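You operate a simulated robot arm through the tools that you are given. There is no shell and no other tool.

Carry out the task below with a simulated robot arm. There is one attempt and no reset: what you move stays moved.

Task
Rub off the grey panel's old chalk and draw its line in blue.
Fine: use the felt pad; pad and chalk go back. Set down upright: what you pick out. A coat counts when it lies all over at full strength: go over it till it gets no stronger. What is to be rubbed or washed off counts as gone when no trace of it is left.

Only the result counts: the job must be done as asked and must still hold three seconds after the hand-in. Knocking over, shifting, dropping, spilling or breaking anything else fails it.

Robot
A 6-joint arm with a two-finger parallel gripper, fixed in place. Base frame: the origin is on the floor under the middle of its stand, x ahead of it, y to its left, z up. Lengths are in m, angles in rad, forces in N, time in s.
It reaches about 1.313 m from its shoulder. Its first joint turns from -2.897 to 2.897 rad. Payload 3.43 kg.
The tool frame sits at the grasp point between the pads (the TCP): z along the fingers, y along the line on which they close. The tips reach 0.034 m beyond it. Largest opening 0.128 m; finger width 0.024, thickness 0.012; the body of the gripper, 0.048 by 0.13 m, starts 0.096 m behind the TCP.
Orientation is that of the tool frame in the base frame, as a unit quaternion [x, y, z, w]. With the fingers straight down and closing along the base's y, the tool's x points along the base's -x, its y along +y and its z along -z.

Tools
- The arm moves only by the tool step_arm. Its argument "steps" is a list of rows, each a list of 3 entries, a list of its own where there are three numbers: the shift along the tool's x, y, z in m, then the turn, a rotation vector about the tool's x, y, z in rad, then the gripper command, from -1 (shut) to 1 (fully open), values between in proportion. In form: [[[x, y, z], [rx, ry, rz], hand], ...]. A call has 1 to 20 rows; each row shifts and turns the commanded pose from where the row before left it, along the tool's axes as they then stand. A row lasts 0.2 s, in which the tool goes at most 0.05 m and 0.15 rad; a call with a longer step from one row to the next is refused whole, and so is a gripper value outside its range. A pose out of reach is approached as far as the arm can. The call stops where the force on the tool passes 40 N (or 10 N more than at its start, if that is more) or the arm is blocked; 0.2 s more then pass. The fingers move at their own pace (about 0.153 m/s each) and stop on an object; they squeeze with about 29 N. The grip force told is the motor's: it shows also when the fingers shut on nothing. Time passes only in rows, and 0.2 s behind the last, so rows that do not move let the fingers close. It gives the time, the measured TCP pose, the force on the tool (base axes), the opening and the grip force at its end, in the units of the frame above (readings bear some noise), with the torque about the TCP (base axes, N m) and any sound that the robot's microphone picked up.
- Cameras (640 x 400 px; columns grow to the right, rows downward): "scene" is fixed at [0.0511, 0.5, 1.6409]; the picture's right is [0.07, -1.00, 0.00], its down [-0.93, -0.07, -0.36] and it looks along [0.36, 0.03, -0.93] (base axes); focal length 225 px, centre (320, 200). "wrist" rides on the gripper at [0.076, -0.011, -0.16] in the tool frame; the picture's right is [0.15, 0.99, 0.00], its down [-0.88, 0.13, -0.46] and it looks along [-0.45, 0.07, 0.89] (tool axes); focal length 234 px, centre (320, 200). There is no depth. A picture from a camera that has moved, and an enlarged one, comes with that camera's place and axes in the base frame and with its lens.
- snapshot(camera): a new picture of that camera. The clock stands still meanwhile.
- close_up(camera, box): a new picture of the part [left, top, right, bottom] of that camera's present view, enlarged. The clock stands still meanwhile.
- sign_off(): hands the job in; it is judged then, once.

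Places have to be worked out from the pictures, the camera data and where the tool is seen. Open the gripper and draw the arm clear of the work before you hand the job in, unless the task says otherwise.

The tools are called as name(argument=value, ...) on one line, values as JSON. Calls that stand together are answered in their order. step_arm: Moves the arm, as the interface text tells. Its arguments: {"type":"object","properties":{"steps":{"type":"array","items":{"type":"array"}}},"required":["steps"]} The other tools are called the same way: snapshot (camera) takes a picture; close_up (camera, box) takes an enlarged picture of a part of a camera's view; sign_off () hands the job in.

At the start:

```text
time_s: 0.0
tcp_pos: [0.638, 0.1653, 1.1659]
tcp_rot: [0.0, 1.0, 0.0, 0.0]
contact_force: [0.0, 0.3, 0.4]
torque: [-0.02, 0.03, 0.01]
width: 0.1279
grasp_force: 0.1
```

scene: 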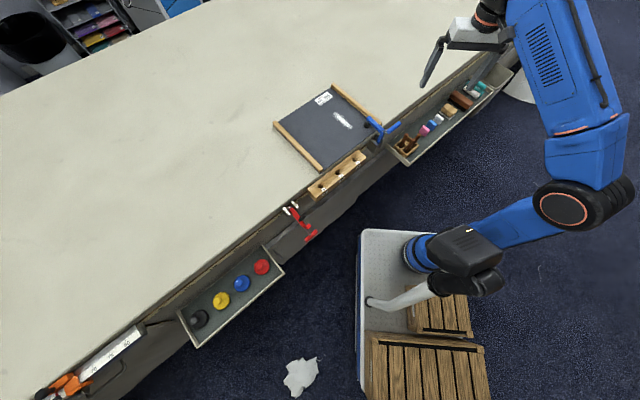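
wrist: 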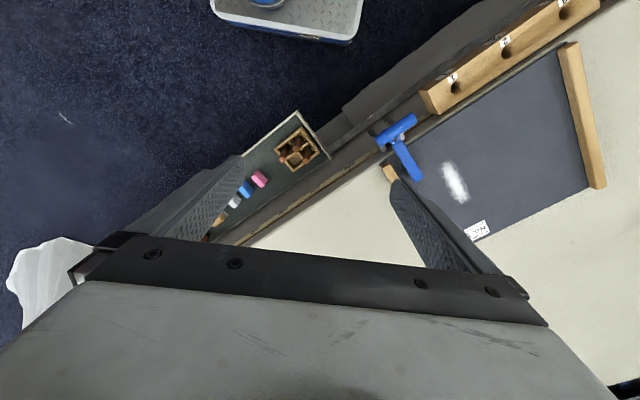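

I'll start by looking closer at the panel, the trays and the holder in both views.

close_up(camera="scene", box=[260, 70, 420, 200])

close_up(camera="scene", box=[370, 60, 530, 180])

close_up(camera="wrist", box=[360, 20, 640, 250])

close_up(camera="wrist", box=[180, 100, 350, 250])

close_up(camera="scene", box=[160, 180, 340, 350])

```text
3.08 times, centred on (340, 135) of scene
camera zoom: at [0.0511, 0.5, 1.6409], right [0.07, -1.0, 0.0], down [-0.93, -0.07, -0.36], along [0.36, 0.03, -0.93], focal length 693 px, centre (258, 400)
```

zoom: 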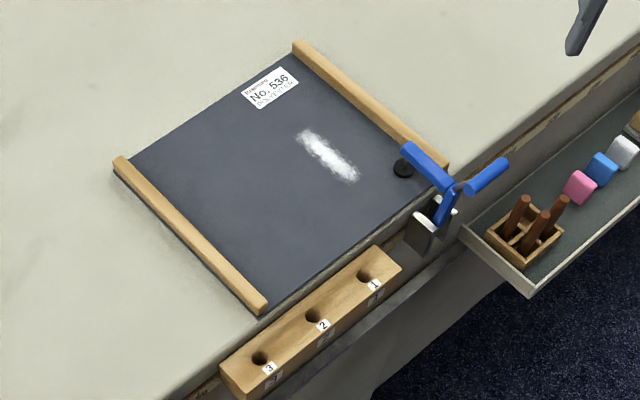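

```text
3.33 times, centred on (450, 120) of scene
camera zoom: at [0.0511, 0.5, 1.6409], right [0.07, -1.0, 0.0], down [-0.93, -0.07, -0.36], along [0.36, 0.03, -0.93], focal length 751 px, centre (-113, 467)
```

zoom: 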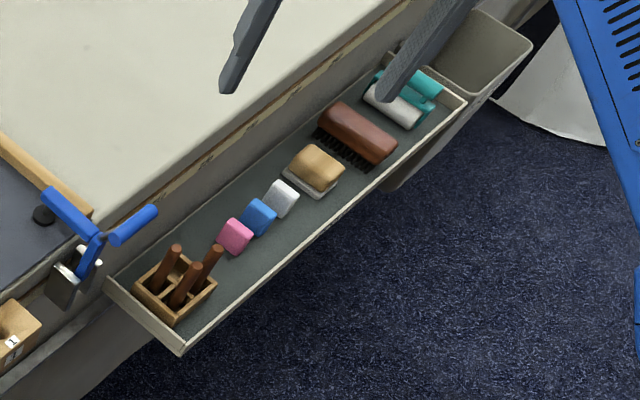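

```text
1.74 times, centred on (500, 135) of wrist
camera zoom: at [0.5613, 0.1531, 1.325], right [-0.15, 0.99, 0.0], down [0.88, 0.13, 0.46], along [0.45, 0.07, -0.89], focal length 407 px, centre (7, 313)
```

zoom: 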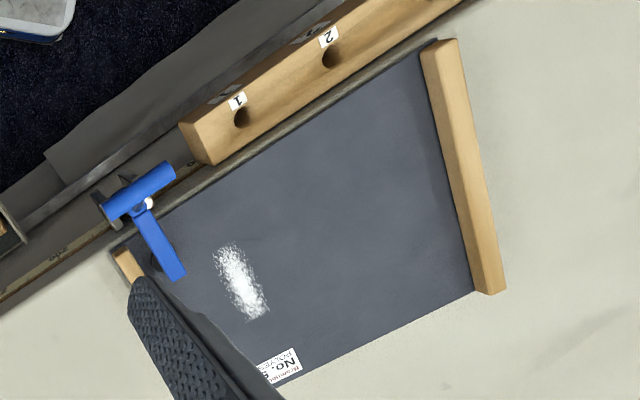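

```text
2.67 times, centred on (265, 175) of wrist
camera zoom: at [0.5613, 0.1531, 1.325], right [-0.15, 0.99, 0.0], down [0.88, 0.13, 0.46], along [0.45, 0.07, -0.89], focal length 624 px, centre (467, 267)
```

zoom: 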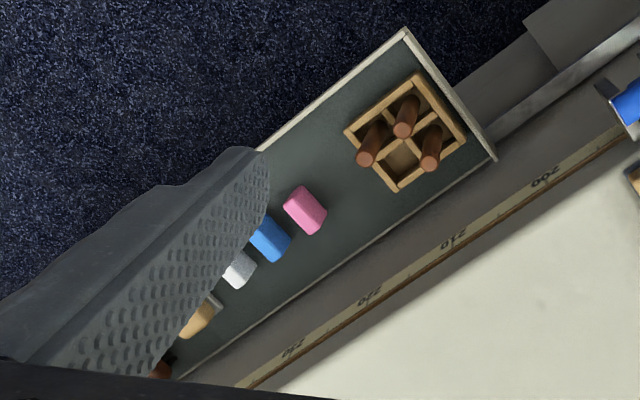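

```text
2.35 times, centred on (250, 265) of scene
camera zoom: at [0.0511, 0.5, 1.6409], right [0.07, -1.0, 0.0], down [-0.93, -0.07, -0.36], along [0.36, 0.03, -0.93], focal length 530 px, centre (485, 47)
```

zoom: 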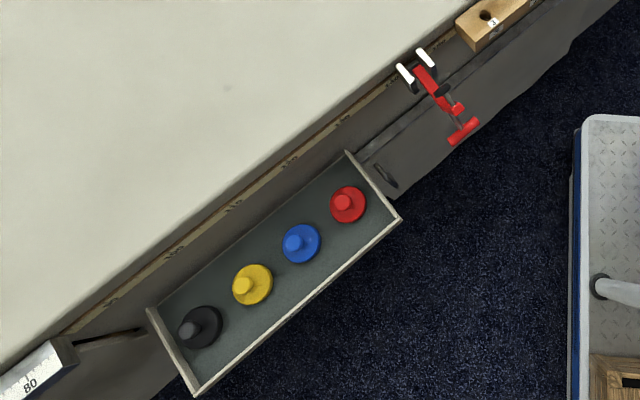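

The panel lies at about z≈0.885, running diagonally, with a white chalk smear; I still need to read labels and tell the tools apart. I zoom in more on these.

close_up(camera="scene", box=[310, 80, 360, 135])

close_up(camera="scene", box=[385, 110, 445, 165])

close_up(camera="scene", box=[430, 70, 510, 130])

close_up(camera="scene", box=[175, 245, 290, 350])

close_up(camera="scene", box=[300, 140, 400, 205])

close_up(camera="scene", box=[20, 320, 160, 400])

```text
7.27 times, centred on (335, 108) of scene
camera zoom: at [0.0511, 0.5, 1.6409], right [0.07, -1.0, 0.0], down [-0.93, -0.07, -0.36], along [0.36, 0.03, -0.93], focal length 1639 px, centre (211, 873)
```

zoom: 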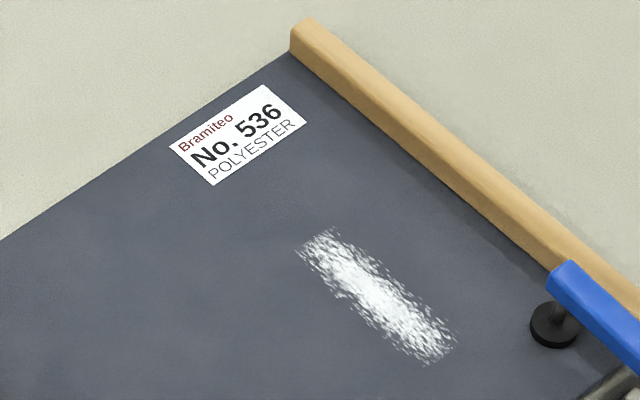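

```text
7.27 times, centred on (415, 138) of scene
camera zoom: at [0.0511, 0.5, 1.6409], right [0.07, -1.0, 0.0], down [-0.93, -0.07, -0.36], along [0.36, 0.03, -0.93], focal length 1639 px, centre (-371, 654)
```

zoom: 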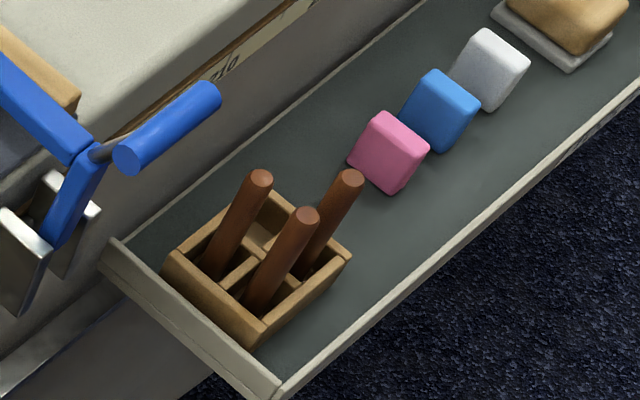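

```text
6.67 times, centred on (470, 100) of scene
camera zoom: at [0.0511, 0.5, 1.6409], right [0.07, -1.0, 0.0], down [-0.93, -0.07, -0.36], along [0.36, 0.03, -0.93], focal length 1502 px, centre (-680, 867)
```

zoom: 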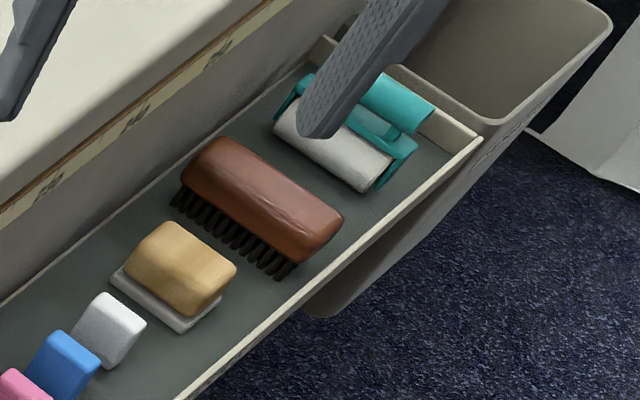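

```text
3.81 times, centred on (232, 298) of scene
camera zoom: at [0.0511, 0.5, 1.6409], right [0.07, -1.0, 0.0], down [-0.93, -0.07, -0.36], along [0.36, 0.03, -0.93], focal length 858 px, centre (653, -171)
```

zoom: 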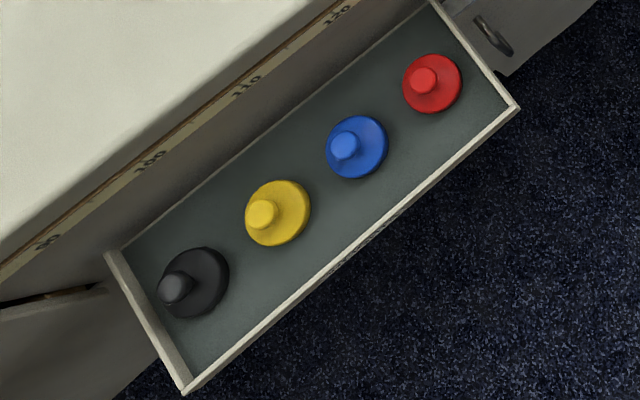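

```text
6.15 times, centred on (350, 172) of scene
camera zoom: at [0.0511, 0.5, 1.6409], right [0.07, -1.0, 0.0], down [-0.93, -0.07, -0.36], along [0.36, 0.03, -0.93], focal length 1387 px, centre (135, 369)
```

zoom: 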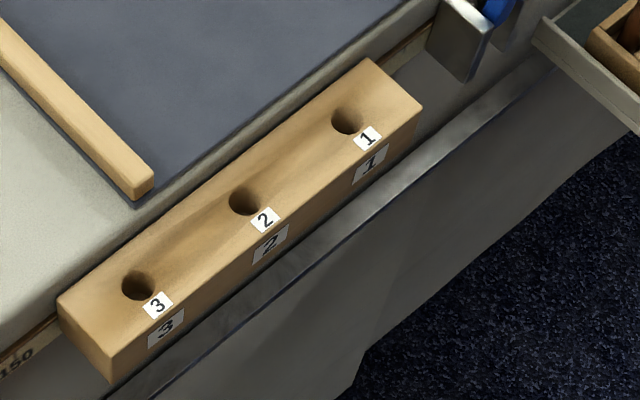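

```text
4.57 times, centred on (90, 360) of scene
camera zoom: at [0.0511, 0.5, 1.6409], right [0.07, -1.0, 0.0], down [-0.93, -0.07, -0.36], along [0.36, 0.03, -0.93], focal length 1030 px, centre (1371, -531)
```

zoom: 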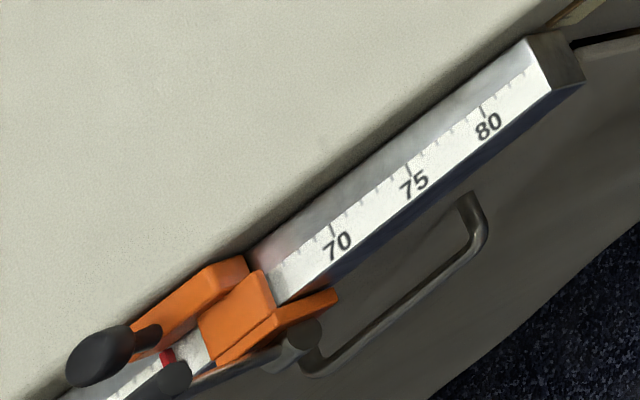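

The tan block with a pale bottom looks like the felt pad, pink/blue/white blocks look like tailor's chalks. I move the wrist camera above the panel to look for the line and the smear more closely.

step_arm(steps=[[[-0.016, 0.034, 0.01], [0, 0, 0], 1], [[-0.016, 0.034, 0.012], [0, 0, 0], 1], [[-0.016, 0.034, 0.014], [0, 0, 0], 1], [[-0.016, 0.034, 0.014], [0, 0, 0], 1], [[-0.016, 0.034, 0.014], [0, 0, 0], 1], [[-0.016, 0.034, 0.014], [0, 0, 0], 1], [[-0.016, 0.034, 0.014], [0, 0, 0], 1], [[-0.016, 0.034, 0.012], [0, 0, 0], 1], [[-0.014, 0.03, 0.012], [0, 0, 0], 1]])

snapshot(camera="wrist")

```text
time_s: 2.0
tcp_pos: [0.7792, 0.4686, 1.0525]
tcp_rot: [0.001, 1.0, 0.0, 0.001]
contact_force: [-0.5, -1.2, 1.2]
torque: [0.05, -0.02, -0.01]
width: 0.128
grasp_force: 0.0
```

```text
taken
camera wrist: at [0.7023, 0.4553, 1.2108], right [-0.15, 0.99, 0.0], down [0.88, 0.13, 0.46], along [0.45, 0.07, -0.89], focal length 234 px, centre (320, 200)
```

wrist: 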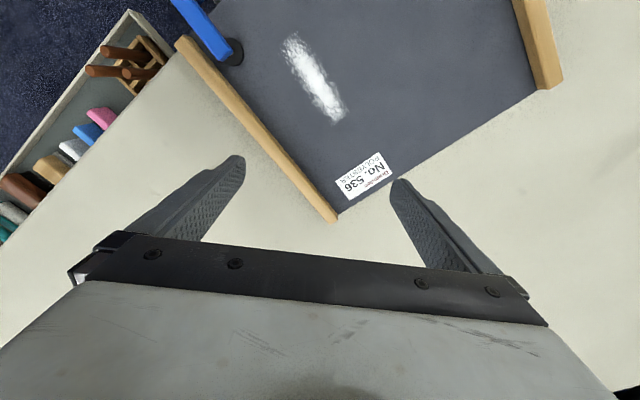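

The panel is now in view; I enlarge the smear and the rest of the panel to find any marked line.

close_up(camera="wrist", box=[260, 20, 370, 140])

close_up(camera="wrist", box=[330, 0, 560, 150])

close_up(camera="wrist", box=[0, 10, 180, 240])

close_up(camera="scene", box=[270, 80, 390, 175])

snapshot(camera="scene")

```text
3.33 times, centred on (315, 80) of wrist
camera zoom: at [0.7023, 0.4553, 1.2108], right [-0.15, 0.99, 0.0], down [0.88, 0.13, 0.46], along [0.45, 0.07, -0.89], focal length 781 px, centre (337, 600)
```

zoom: 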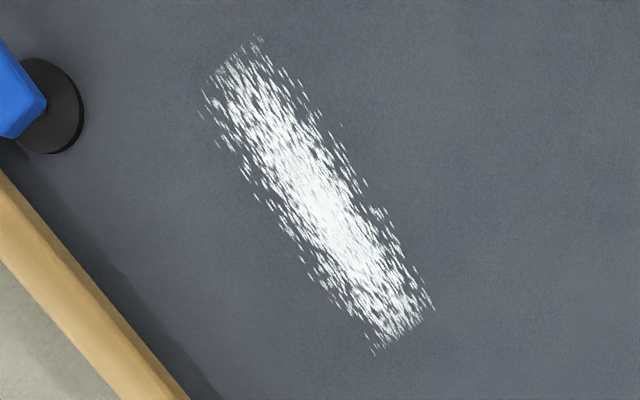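

```text
2.67 times, centred on (445, 75) of wrist
camera zoom: at [0.7023, 0.4553, 1.2108], right [-0.15, 0.99, 0.0], down [0.88, 0.13, 0.46], along [0.45, 0.07, -0.89], focal length 624 px, centre (-13, 533)
```

zoom: 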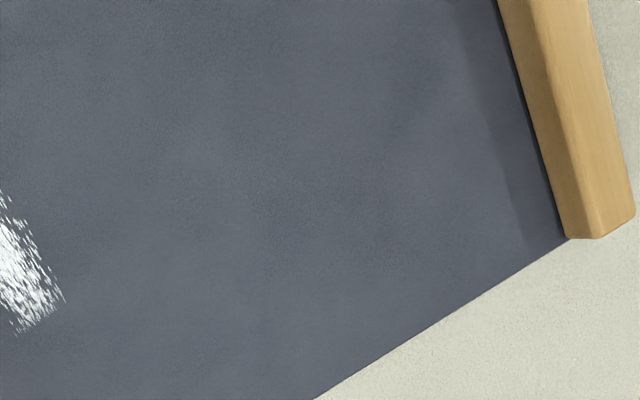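

```text
1.74 times, centred on (90, 125) of wrist
camera zoom: at [0.7023, 0.4553, 1.2108], right [-0.15, 0.99, 0.0], down [0.88, 0.13, 0.46], along [0.45, 0.07, -0.89], focal length 407 px, centre (720, 330)
```

zoom: 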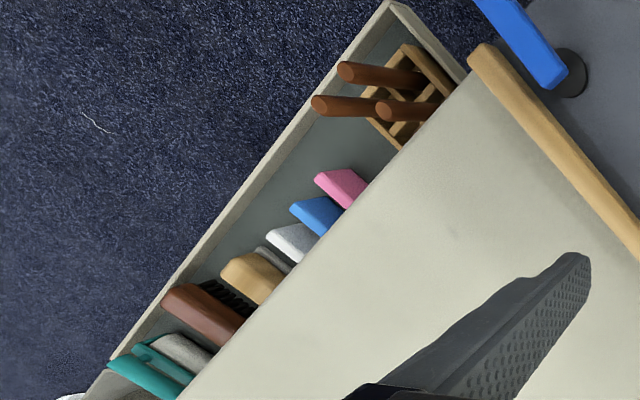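

```text
4.21 times, centred on (330, 128) of scene
camera zoom: at [0.0511, 0.5, 1.6409], right [0.07, -1.0, 0.0], down [-0.93, -0.07, -0.36], along [0.36, 0.03, -0.93], focal length 949 px, centre (278, 505)
```

zoom: 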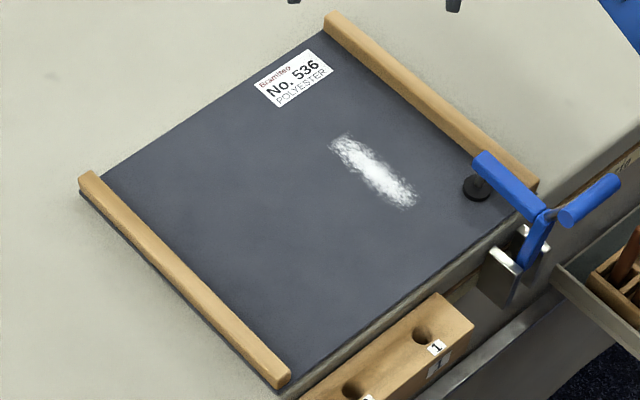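

```text
taken
```

scene: 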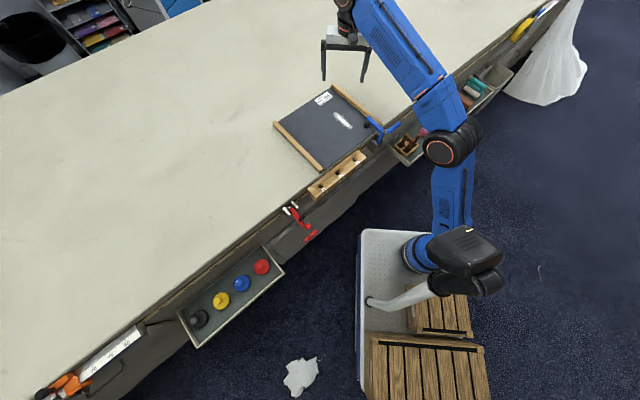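

The old chalk is a band about 0.11 m × 0.03 m centred near (0.704, 0.453), so that band is the panel's line. Next I turn the tool 45° to align with the table edge and go over the tools' tray to look down into it.

step_arm(steps=[[[0, 0, 0], [0, 0, -0.131], 1], [[0, 0, 0], [0, 0, -0.131], 1], [[0, 0, 0], [0, 0, -0.131], 1], [[0, 0, 0], [0, 0, -0.131], 1], [[0, 0, 0], [0, 0, -0.131], 1], [[0, 0, 0], [0, 0, -0.1304], 1], [[0.0198, -0.041, 0], [0, 0, 0], 1], [[0.0198, -0.041, 0], [0, 0, 0], 1], [[0.0198, -0.041, 0], [0, 0, 0], 1], [[0.0198, -0.041, 0], [0, 0, 0], 1], [[0.0198, -0.041, 0], [0, 0, 0], 1], [[0.0198, -0.041, 0], [0, 0, 0], 1], [[0.0198, -0.041, 0], [0, 0, 0], 1], [[0.0198, -0.041, 0], [0, 0, 0], 1], [[0.0198, -0.041, 0], [0, 0, 0], 1], [[0.0198, -0.041, 0], [0, 0, 0], 1]])

snapshot(camera="wrist")

snapshot(camera="scene")

```text
time_s: 5.4
tcp_pos: [0.9318, 0.0361, 1.0488]
tcp_rot: [-0.384, 0.923, 0.0, 0.0]
contact_force: [-0.5, 0.4, 0.7]
torque: [-0.03, -0.03, 0.0]
width: 0.1278
grasp_force: 0.1
```

```text
taken
camera wrist: at [0.8853, -0.0259, 1.2094], right [-0.8, 0.6, 0.0], down [0.53, 0.72, 0.46], along [0.27, 0.37, -0.89], focal length 234 px, centre (320, 200)
```

wrist: 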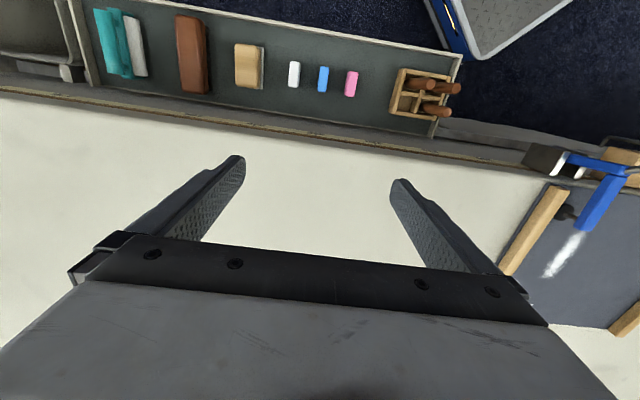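

```text
taken
```

scene: 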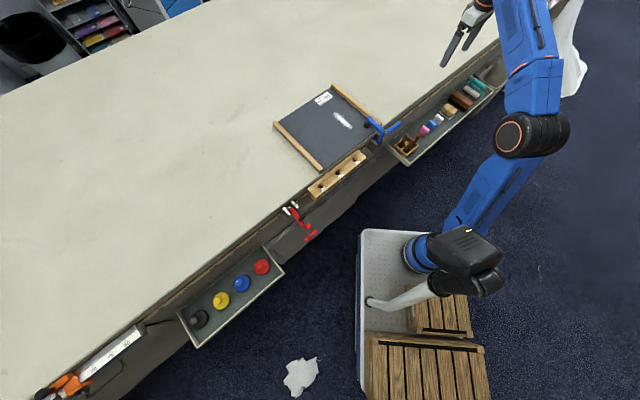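

Now I have a near straight-down view of the tray with clear gaps between the objects. I enlarge it.

close_up(camera="wrist", box=[220, 30, 380, 130])

close_up(camera="wrist", box=[80, 0, 280, 125])

close_up(camera="wrist", box=[500, 120, 640, 300])

```text
4.00 times, centred on (300, 80) of wrist
camera zoom: at [0.8853, -0.0259, 1.2094], right [-0.8, 0.6, 0.0], down [0.53, 0.72, 0.46], along [0.27, 0.37, -0.89], focal length 937 px, centre (400, 680)
```

zoom: 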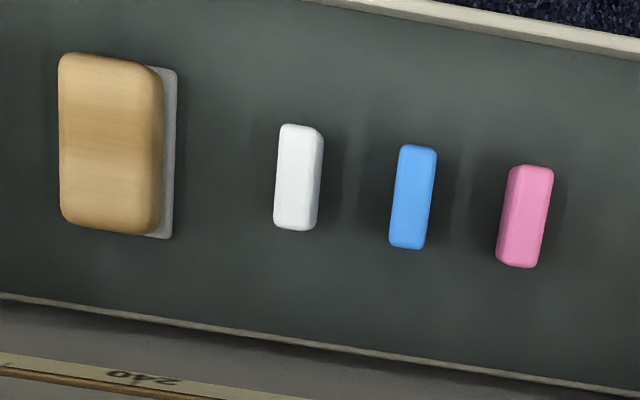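

```text
3.20 times, centred on (180, 62) of wrist
camera zoom: at [0.8853, -0.0259, 1.2094], right [-0.8, 0.6, 0.0], down [0.53, 0.72, 0.46], along [0.27, 0.37, -0.89], focal length 749 px, centre (768, 640)
```

zoom: 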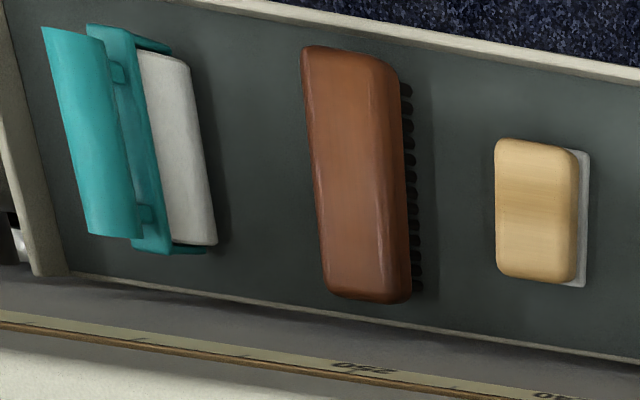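

```text
2.22 times, centred on (570, 210) of wrist
camera zoom: at [0.8853, -0.0259, 1.2094], right [-0.8, 0.6, 0.0], down [0.53, 0.72, 0.46], along [0.27, 0.37, -0.89], focal length 520 px, centre (-236, 178)
```

zoom: 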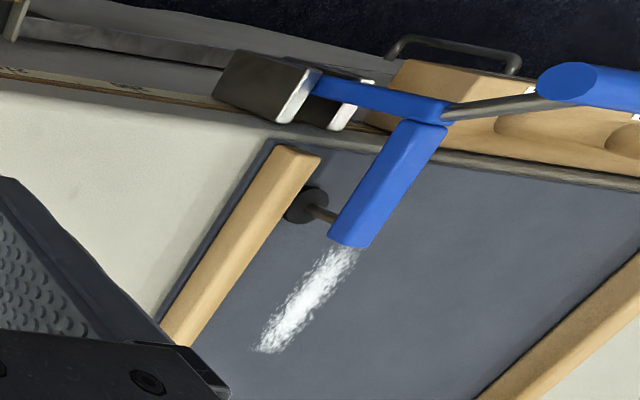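

The tray, chalks and pad are aligned with the tool's present yaw; the pad is near (0.977, -0.123) and the blue chalk near (0.879, -0.023). I move over the pad and descend partway to measure height by parallax.

step_arm(steps=[[[0.0203, -0.0356, 0], [0, 0, 0], 1], [[0.0203, -0.0356, 0], [0, 0, 0], 1], [[0.0203, -0.0356, 0], [0, 0, 0], 1], [[0.0203, -0.0356, 0], [0, 0, 0], 1], [[0, 0, 0.043], [0, 0, 0], 1], [[0, 0, 0.043], [0, 0, 0], 1], [[0, 0, 0.043], [0, 0, 0], 1]])

snapshot(camera="wrist")

snapshot(camera="scene")

```text
time_s: 7.0
tcp_pos: [0.9724, -0.1228, 0.9208]
tcp_rot: [-0.384, 0.923, -0.001, 0.002]
contact_force: [-1.1, -0.4, 0.7]
torque: [-0.01, 0.0, 0.05]
width: 0.1278
grasp_force: 0.0
```

```text
taken
camera wrist: at [0.9256, -0.1841, 1.0816], right [-0.8, 0.6, 0.0], down [0.53, 0.71, 0.46], along [0.27, 0.37, -0.89], focal length 234 px, centre (320, 200)
```

wrist: 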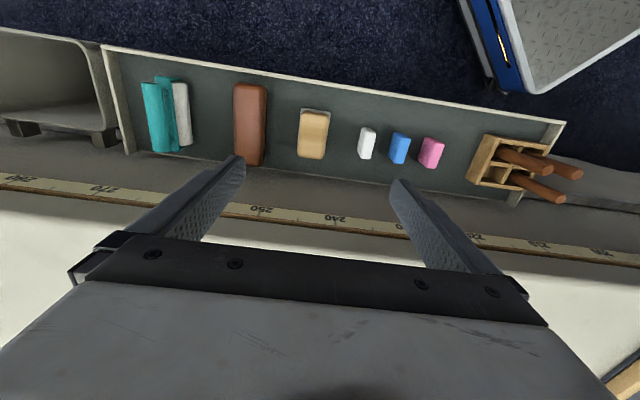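

```text
taken
```

scene: 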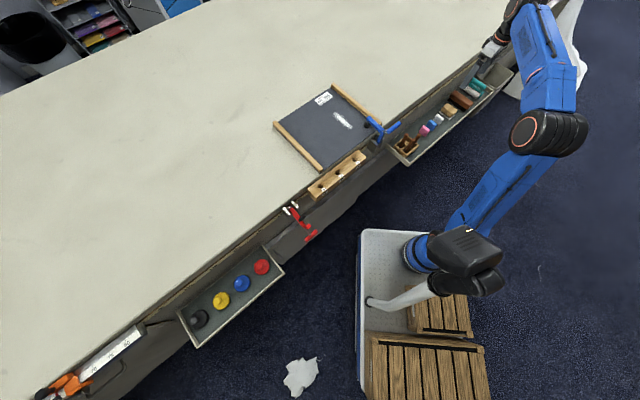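

Parallax puts the pad top at about z≈0.70 and centre near (0.981, -0.126). I enlarge the pad for details of its wood and felt.

close_up(camera="wrist", box=[270, 85, 360, 185])

close_up(camera="scene", box=[430, 70, 510, 130])

```text
4.00 times, centred on (315, 135) of wrist
camera zoom: at [0.9256, -0.1841, 1.0816], right [-0.8, 0.6, 0.0], down [0.53, 0.71, 0.46], along [0.27, 0.37, -0.89], focal length 937 px, centre (340, 460)
```

zoom: 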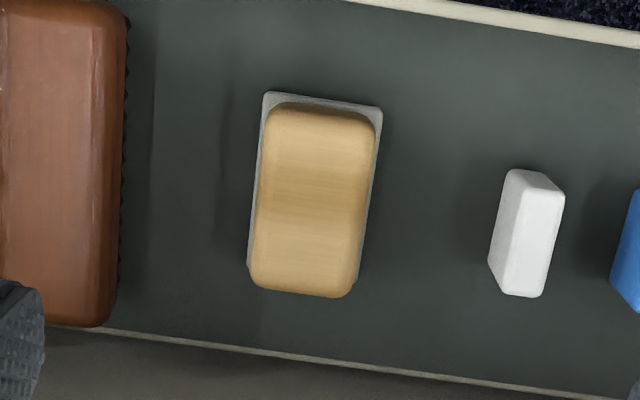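

```text
6.67 times, centred on (470, 100) of scene
camera zoom: at [0.0511, 0.5, 1.6409], right [0.07, -1.0, 0.0], down [-0.93, -0.07, -0.36], along [0.36, 0.03, -0.93], focal length 1502 px, centre (-680, 867)
```

zoom: 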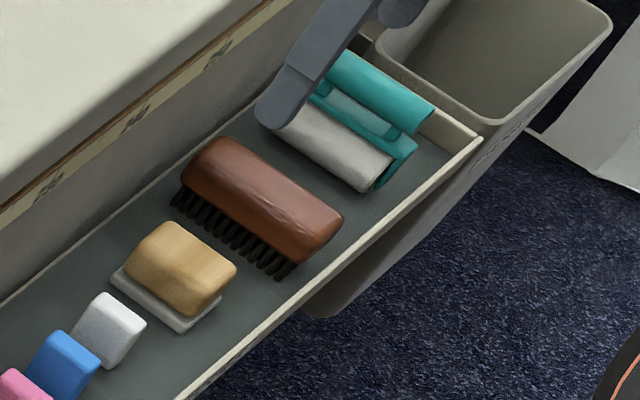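

I narrow the gripper to about 75 mm, shift slightly so the pad is centred, and descend to just above the pad.

step_arm(steps=[[[-0.004, -0.0083, 0], [0, 0, 0], 0.17], [[0, 0, 0.045], [0, 0, 0], 0.17], [[0, 0, 0.045], [0, 0, 0], 0.17], [[0, 0, 0.045], [0, 0, 0], 0.17], [[0, 0, 0.036], [0, 0, 0], 0.17], [[0, 0, 0], [0, 0, 0], 0.17]])

snapshot(camera="wrist")

close_up(camera="scene", box=[420, 50, 520, 130])

```text
time_s: 8.4
tcp_pos: [0.9807, -0.1229, 0.7468]
tcp_rot: [-0.383, 0.924, 0.0, 0.0]
contact_force: [0.3, -0.4, -0.2]
torque: [-0.04, -0.02, 0.05]
width: 0.0748
grasp_force: 0.0
```

```text
taken
camera wrist: at [0.9344, -0.1852, 0.9079], right [-0.8, 0.6, 0.0], down [0.53, 0.71, 0.46], along [0.27, 0.37, -0.89], focal length 234 px, centre (320, 200)
```

wrist: 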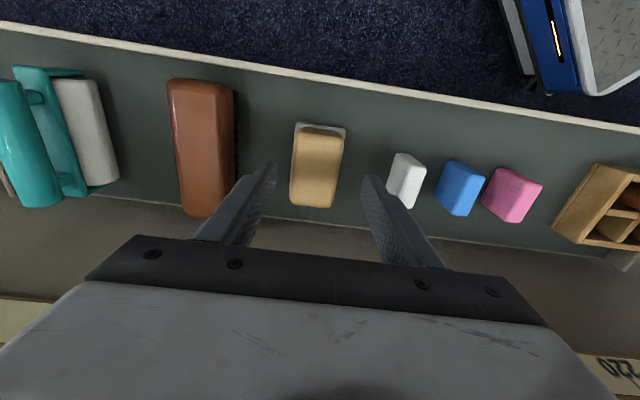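

```text
5.00 times, centred on (470, 90) of scene
camera zoom: at [0.0511, 0.5, 1.6409], right [0.07, -1.0, 0.0], down [-0.93, -0.07, -0.36], along [0.36, 0.03, -0.93], focal length 1127 px, centre (-430, 750)
```

zoom: 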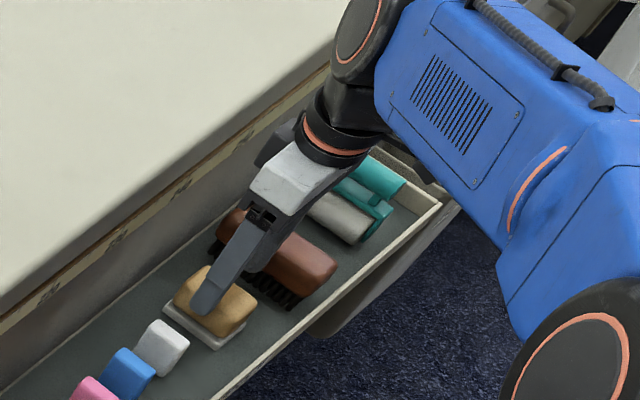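

close_up(camera="wrist", box=[250, 100, 390, 230])

```text
3.08 times, centred on (320, 165) of wrist
camera zoom: at [0.9344, -0.1852, 0.9079], right [-0.8, 0.6, 0.0], down [0.53, 0.71, 0.46], along [0.27, 0.37, -0.89], focal length 720 px, centre (320, 308)
```

zoom: 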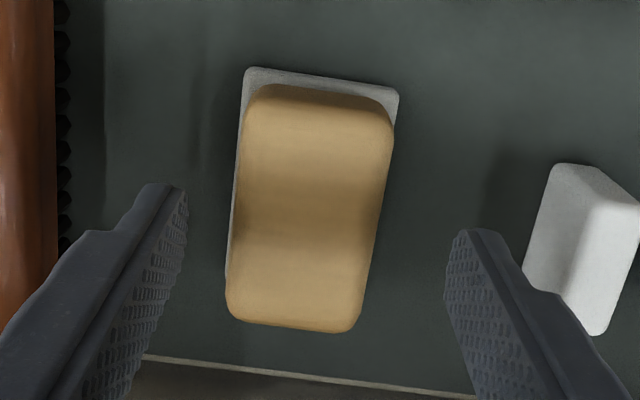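

The pad is centred between the fingers. I descend another 36 mm in small steps so that the tips straddle the wood.

step_arm(steps=[[[0, -0.001, 0.012], [0, 0, 0], 0.17], [[0, 0, 0.012], [0, 0, 0], 0.17], [[0, 0, 0.012], [0, 0, 0], 0.17], [[0, 0, 0], [0, 0, 0], 0.17]])

close_up(camera="wrist", box=[230, 100, 410, 250])

close_up(camera="scene", box=[430, 75, 500, 130])

```text
time_s: 9.4
tcp_pos: [0.9816, -0.1251, 0.7128]
tcp_rot: [-0.382, 0.924, 0.0, 0.0]
contact_force: [0.5, 1.0, 0.2]
torque: [-0.03, -0.01, -0.03]
width: 0.0749
grasp_force: 0.1
```

```text
2.67 times, centred on (320, 175) of wrist
camera zoom: at [0.9361, -0.1871, 0.8719], right [-0.8, 0.6, 0.0], down [0.53, 0.71, 0.46], along [0.27, 0.37, -0.89], focal length 624 px, centre (320, 267)
```

zoom: 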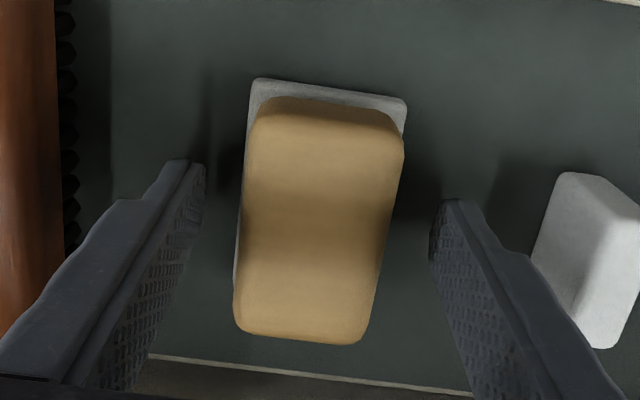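

```text
7.27 times, centred on (465, 102) of scene
camera zoom: at [0.0511, 0.5, 1.6409], right [0.07, -1.0, 0.0], down [-0.93, -0.07, -0.36], along [0.36, 0.03, -0.93], focal length 1639 px, centre (-734, 909)
```

zoom: 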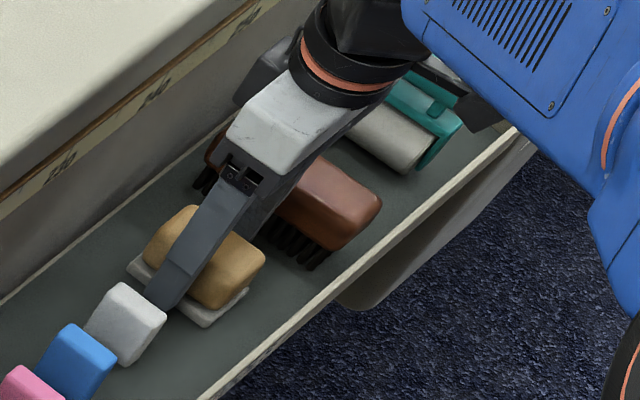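

The tips are about z≈0.679, roughly 15–20 mm above the felt's top edge. I go 5 mm lower and close on the wood.

step_arm(steps=[[[0, 0, 0.005], [0, 0, 0], 0.17], [[0, 0, 0], [0, 0, 0], -0.2], [[0, 0, 0], [0, 0, 0], -0.6], [[0, 0, 0], [0, 0, 0], -1], [[0, 0, 0], [0, 0, 0], -1]])

close_up(camera="wrist", box=[230, 100, 410, 250])

close_up(camera="scene", box=[430, 75, 500, 130])

```text
time_s: 10.6
tcp_pos: [0.9817, -0.1237, 0.7074]
tcp_rot: [-0.383, 0.924, 0.001, 0.0]
contact_force: [0.7, 0.4, -0.4]
torque: [-0.05, 0.01, -0.02]
width: 0.0494
grasp_force: 28.8
```

```text
2.67 times, centred on (320, 175) of wrist
camera zoom: at [0.9361, -0.1868, 0.8675], right [-0.8, 0.6, 0.0], down [0.53, 0.71, 0.46], along [0.27, 0.37, -0.89], focal length 624 px, centre (320, 267)
```

zoom: 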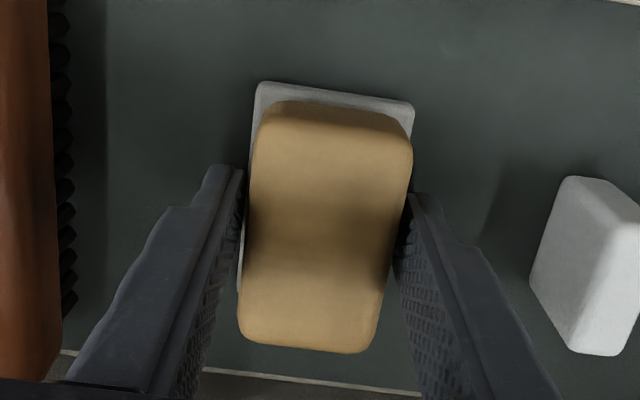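

```text
7.27 times, centred on (465, 102) of scene
camera zoom: at [0.0511, 0.5, 1.6409], right [0.07, -1.0, 0.0], down [-0.93, -0.07, -0.36], along [0.36, 0.03, -0.93], focal length 1639 px, centre (-734, 909)
```

zoom: 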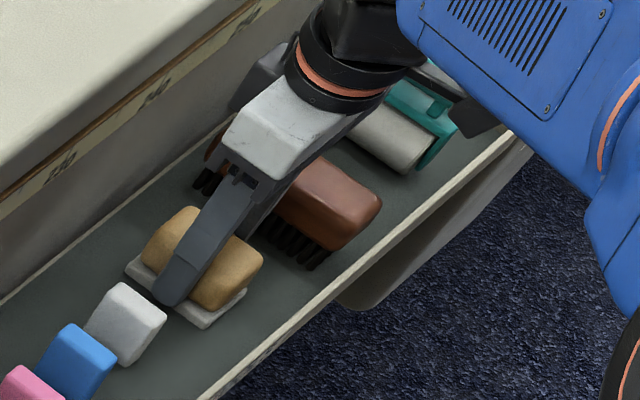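

Gripped the pad at width 49 mm (TCP (0.982, -0.124, 0.707) — remember for putting back). I lift straight up.

step_arm(steps=[[[0, 0, -0.01], [0, 0, 0], -1], [[0, 0, -0.02], [0, 0, 0], -1], [[0, 0, -0.04], [0, 0, 0], -1], [[0, 0, -0.045], [0, 0, 0], -1], [[0, 0, -0.045], [0, 0, 0], -1], [[0, 0, -0.045], [0, 0, 0], -1], [[0, 0, -0.045], [0, 0, 0], -1], [[0, 0, -0.045], [0, 0, 0], -1], [[0, 0, 0], [0, 0, 0], -1]])

snapshot(camera="wrist")

close_up(camera="scene", box=[400, 0, 540, 130])

```text
time_s: 12.6
tcp_pos: [0.9822, -0.1242, 1.0038]
tcp_rot: [-0.382, 0.924, 0.0, 0.0]
contact_force: [0.2, -1.2, -1.2]
torque: [-0.03, 0.0, -0.03]
width: 0.0491
grasp_force: 28.5
```

```text
taken
camera wrist: at [0.9359, -0.1859, 1.1638], right [-0.8, 0.6, 0.0], down [0.53, 0.71, 0.46], along [0.27, 0.37, -0.89], focal length 234 px, centre (320, 200)
```

wrist: 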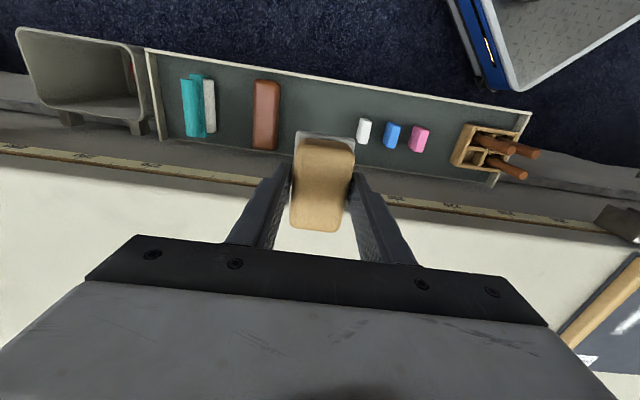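

```text
3.08 times, centred on (470, 65) of scene
camera zoom: at [0.0511, 0.5, 1.6409], right [0.07, -1.0, 0.0], down [-0.93, -0.07, -0.36], along [0.36, 0.03, -0.93], focal length 693 px, centre (-142, 615)
```

zoom: 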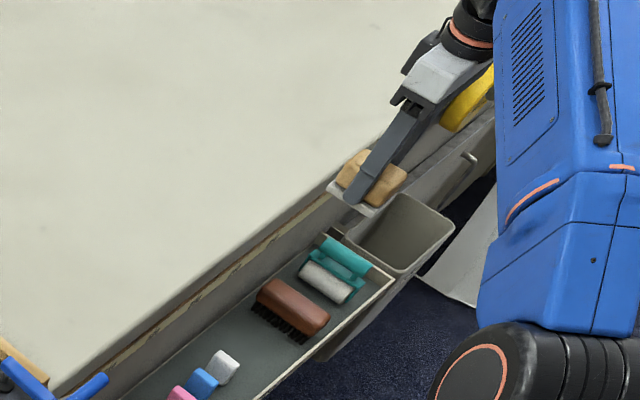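

The pad is held upright and firm. I raise a bit more, move in over the table and then along to hover above the near end of the chalk line.

step_arm(steps=[[[0, 0, -0.028], [0, 0, 0], -1], [[0, 0, -0.028], [0, 0, 0], -1], [[-0.0453, 0, 0], [0, 0, 0], -1], [[-0.0453, 0, 0], [0, 0, 0], -1], [[-0.0453, 0, 0], [0, 0, 0], -1], [[-0.0453, 0, 0], [0, 0, 0], -1], [[0, 0.04647, 0], [0, 0, 0], -1], [[0, 0.04647, 0], [0, 0, 0], -1], [[0, 0.04647, 0], [0, 0, 0], -1], [[0, 0.04647, 0], [0, 0, 0], -1], [[0, 0.04647, 0], [0, 0, 0], -1], [[0, 0.04647, 0], [0, 0, 0], -1], [[0, 0.04647, 0], [0, 0, 0], -1], [[0, 0.04647, 0], [0, 0, 0], -1], [[0, 0.04647, 0], [0, 0, 0], -1], [[0, 0.04647, 0], [0, 0, 0], -1], [[0, 0.04647, 0], [0, 0, 0], -1], [[0, 0.04647, 0], [0, 0, 0], -1], [[0, 0.04647, 0], [0, 0, 0], -1]])

snapshot(camera="wrist")

snapshot(camera="scene")

```text
time_s: 16.6
tcp_pos: [0.6486, 0.4289, 1.0214]
tcp_rot: [-0.383, 0.924, 0.0, 0.0]
contact_force: [0.4, 0.0, -0.1]
torque: [0.02, -0.01, -0.01]
width: 0.0492
grasp_force: 28.6
out of reach, approached as far as the arm can: row 4, 5, 6
```

```text
taken
camera wrist: at [0.6023, 0.3678, 1.1813], right [-0.8, 0.6, 0.0], down [0.53, 0.71, 0.46], along [0.27, 0.37, -0.89], focal length 234 px, centre (320, 200)
```

wrist: 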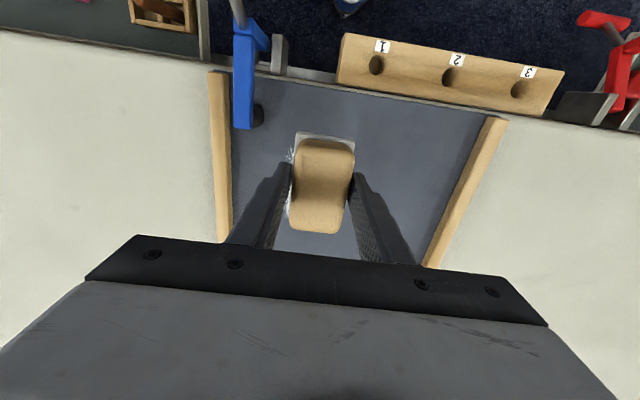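

```text
taken
```

scene: 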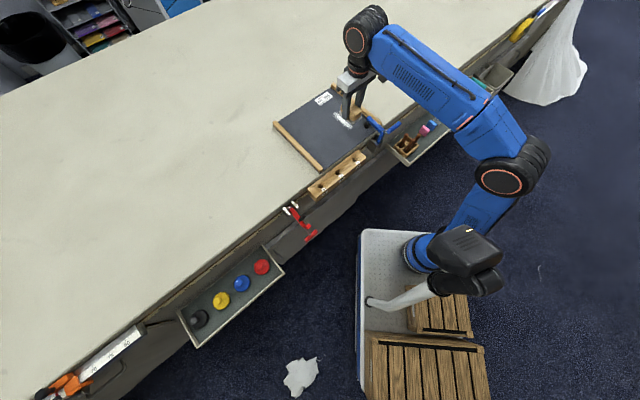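

The arm hit its reach limit for a few rows, so I'm at (0.649, 0.429, 1.021); the smear shows at the pad's left. I correct laterally to the line's near part and lower to z≈0.96.

step_arm(steps=[[[-0.026, -0.0226, 0], [0, 0, 0], -1], [[0, 0, 0.03], [0, 0, 0], -1], [[0, 0, 0.025], [0, 0, 0], -1], [[0, 0, 0], [0, 0, 0], -1]])

snapshot(camera="wrist")

close_up(camera="scene", box=[290, 60, 410, 160])

```text
time_s: 17.6
tcp_pos: [0.6836, 0.4305, 0.9662]
tcp_rot: [-0.384, 0.923, 0.0, -0.001]
contact_force: [-0.8, -0.7, -0.4]
torque: [0.0, 0.0, 0.0]
width: 0.0493
grasp_force: 29.1
```

```text
taken
camera wrist: at [0.6364, 0.3688, 1.1257], right [-0.8, 0.6, 0.0], down [0.53, 0.71, 0.46], along [0.27, 0.37, -0.89], focal length 234 px, centre (320, 200)
```

wrist: 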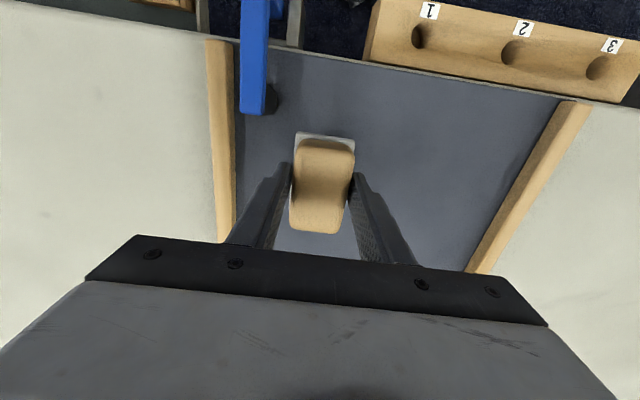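

```text
4.00 times, centred on (350, 110) of scene
camera zoom: at [0.0511, 0.5, 1.6409], right [0.07, -1.0, 0.0], down [-0.93, -0.07, -0.36], along [0.36, 0.03, -0.93], focal length 901 px, centre (200, 560)
```

zoom: 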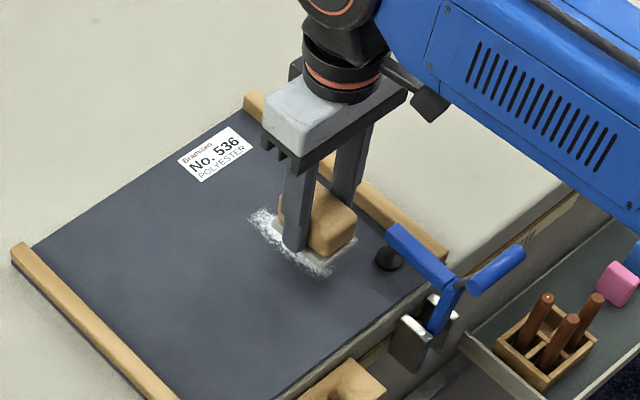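

The pad hovers over the smear. I lower in small steps toward contact, watching the force.

step_arm(steps=[[[0, 0, 0.006], [0, 0, 0], -1], [[0, 0, 0.006], [0, 0, 0], -1], [[0, 0, 0.005], [0, 0, 0], -1], [[0, 0, 0.004], [0, 0, 0], -1], [[0, 0, 0], [0, 0, 0], -1]])

close_up(camera="scene", box=[310, 90, 390, 150])

```text
time_s: 18.8
tcp_pos: [0.6834, 0.4311, 0.9435]
tcp_rot: [-0.383, 0.924, 0.001, 0.0]
contact_force: [0.3, 0.3, -1.2]
torque: [0.02, -0.03, 0.01]
width: 0.0491
grasp_force: 29.0
```

```text
6.67 times, centred on (350, 120) of scene
camera zoom: at [0.0511, 0.5, 1.6409], right [0.07, -1.0, 0.0], down [-0.93, -0.07, -0.36], along [0.36, 0.03, -0.93], focal length 1502 px, centre (120, 733)
```

zoom: 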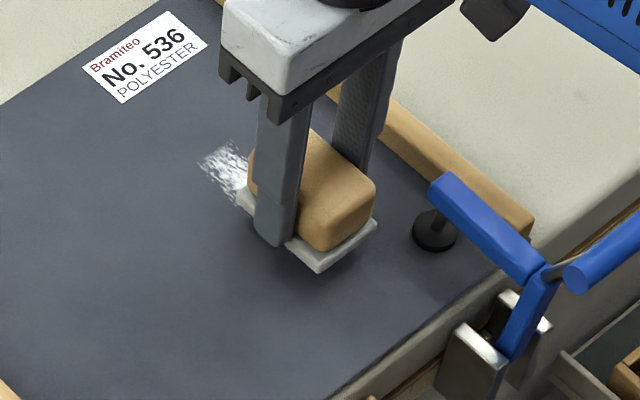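

Still just above the surface and centred across the band. I continue down in 2 mm steps to find contact.

step_arm(steps=[[[0, 0, 0.003], [0, 0, 0], -1], [[0, 0, 0.002], [0, 0, 0], -1], [[0, 0, 0.002], [0, 0, 0], -1], [[0, 0, 0], [0, 0, 0], -1]])

```text
time_s: 19.8
tcp_pos: [0.6832, 0.4312, 0.9363]
tcp_rot: [-0.383, 0.924, 0.0, 0.0]
contact_force: [0.0, 0.1, -1.0]
torque: [-0.03, -0.02, 0.04]
width: 0.0492
grasp_force: 28.9
```

step_arm(steps=[[[0, 0, 0.002], [0, 0, 0], -1], [[0, 0, 0.002], [0, 0, 0], -1], [[0, 0, 0], [0, 0, 0], -1]])

close_up(camera="scene", box=[310, 90, 390, 150])

```text
time_s: 20.6
tcp_pos: [0.6837, 0.4303, 0.9329]
tcp_rot: [-0.384, 0.924, 0.0, 0.001]
contact_force: [0.1, 1.4, -0.4]
torque: [-0.01, 0.01, 0.03]
width: 0.0493
grasp_force: 28.8
```

```text
6.67 times, centred on (350, 120) of scene
camera zoom: at [0.0511, 0.5, 1.6409], right [0.07, -1.0, 0.0], down [-0.93, -0.07, -0.36], along [0.36, 0.03, -0.93], focal length 1502 px, centre (120, 733)
```

zoom: 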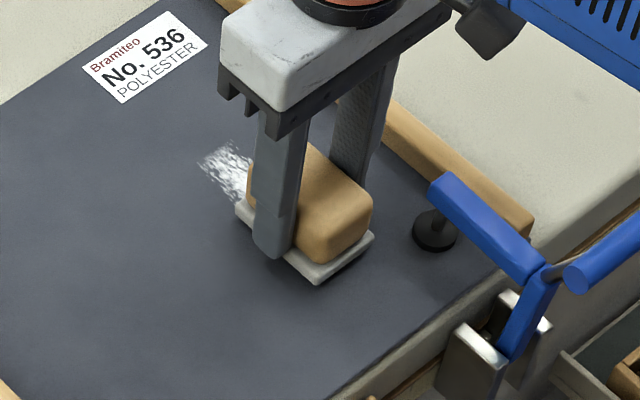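

Very close to contact now; I keep lowering by small steps.

step_arm(steps=[[[0, 0, 0.0015], [0, 0, 0], -1], [[0, 0, 0.0015], [0, 0, 0], -1], [[0, 0, 0], [0, 0, 0], -1]])

```text
time_s: 21.4
tcp_pos: [0.6843, 0.4311, 0.9312]
tcp_rot: [-0.383, 0.924, 0.0, 0.0]
contact_force: [0.1, 0.0, -1.6]
torque: [0.01, 0.01, 0.02]
width: 0.0493
grasp_force: 29.2
```

step_arm(steps=[[[0, 0, 0.0015], [0, 0, 0], -1], [[0, 0, 0.0015], [0, 0, 0], -1], [[0, 0, 0], [0, 0, 0], -1]])

```text
time_s: 22.2
tcp_pos: [0.6825, 0.4306, 0.9282]
tcp_rot: [-0.383, 0.924, 0.001, 0.002]
contact_force: [4.0, 1.1, 10.8]
torque: [-0.1, -0.07, 0.01]
width: 0.0491
grasp_force: 29.2
```

Contact at TCP z≈0.928 with about 11 N. I rub along the line: forward and back.

step_arm(steps=[[[-0.013, 0, 0], [0, 0, 0], -1], [[-0.013, 0, 0], [0, 0, 0], -1], [[-0.013, 0, 0], [0, 0, 0], -1], [[-0.013, 0, 0], [0, 0, 0], -1], [[-0.013, 0, 0], [0, 0, 0], -1], [[0.013, 0, 0], [0, 0, 0], -1], [[0.013, 0, 0], [0, 0, 0], -1], [[0.013, 0, 0], [0, 0, 0], -1], [[0.013, 0, 0], [0, 0, 0], -1], [[0.013, 0, 0], [0, 0, 0], -1]])

close_up(camera="scene", box=[310, 90, 390, 150])

```text
time_s: 24.4
tcp_pos: [0.6826, 0.431, 0.9289]
tcp_rot: [-0.383, 0.924, 0.0, 0.001]
contact_force: [5.8, 4.5, 21.6]
torque: [0.21, -0.17, 0.01]
width: 0.0491
grasp_force: 29.3
```

```text
6.67 times, centred on (350, 120) of scene
camera zoom: at [0.0511, 0.5, 1.6409], right [0.07, -1.0, 0.0], down [-0.93, -0.07, -0.36], along [0.36, 0.03, -0.93], focal length 1502 px, centre (120, 733)
```

zoom: 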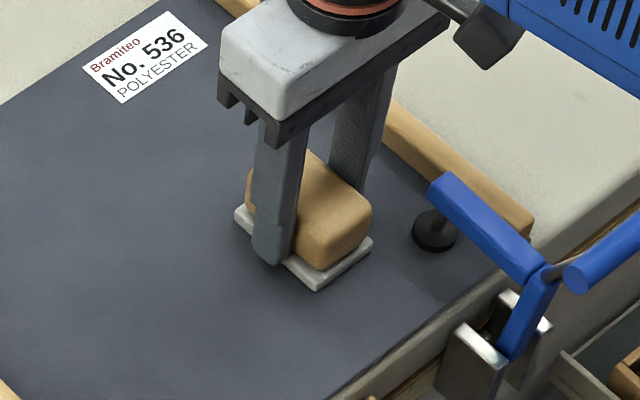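

The far end is already clear. I do more strokes with slight sideways offsets and overshoot, easing the pressure by 0.5 mm.

step_arm(steps=[[[0.006, 0.006, -0.0004], [0, 0, 0], -1], [[-0.014, 0, 0], [0, 0, 0], -1], [[-0.014, 0, 0], [0, 0, 0], -1], [[-0.014, 0, 0], [0, 0, 0], -1], [[-0.014, 0, 0], [0, 0, 0], -1], [[-0.014, 0, 0], [0, 0, 0], -1], [[-0.014, 0, 0], [0, 0, 0], -1], [[0, -0.009, 0], [0, 0, 0], -1], [[0.014, 0, 0], [0, 0, 0], -1], [[0.014, 0, 0], [0, 0, 0], -1], [[0.014, 0, 0], [0, 0, 0], -1], [[0.014, 0, 0], [0, 0, 0], -1], [[0.014, 0, 0], [0, 0, 0], -1], [[0.014, 0, 0], [0, 0, 0], -1], [[0, 0.003, 0], [0, 0, 0], -1], [[-0.014, 0, 0], [0, 0, 0], -1], [[-0.014, 0, 0], [0, 0, 0], -1], [[-0.014, 0, 0], [0, 0, 0], -1], [[-0.014, 0, 0], [0, 0, 0], -1], [[-0.014, 0, 0], [0, 0, 0], -1]])

close_up(camera="scene", box=[310, 90, 390, 150])

```text
time_s: 28.6
tcp_pos: [0.7297, 0.4748, 0.9295]
tcp_rot: [-0.382, 0.924, 0.001, 0.001]
contact_force: [-0.4, -0.1, -1.4]
torque: [0.01, 0.01, 0.02]
width: 0.0492
grasp_force: 29.1
```

```text
6.67 times, centred on (350, 120) of scene
camera zoom: at [0.0511, 0.5, 1.6409], right [0.07, -1.0, 0.0], down [-0.93, -0.07, -0.36], along [0.36, 0.03, -0.93], focal length 1502 px, centre (120, 733)
```

zoom: 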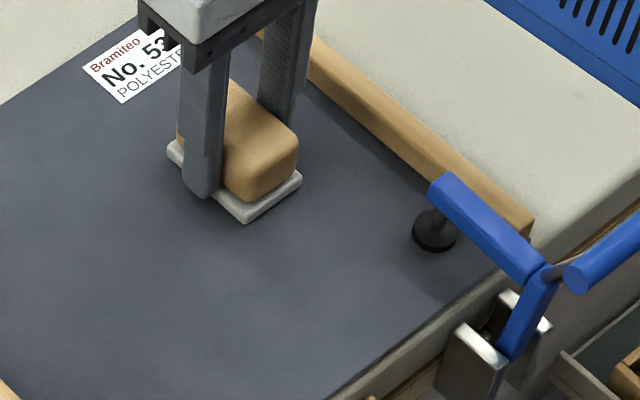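

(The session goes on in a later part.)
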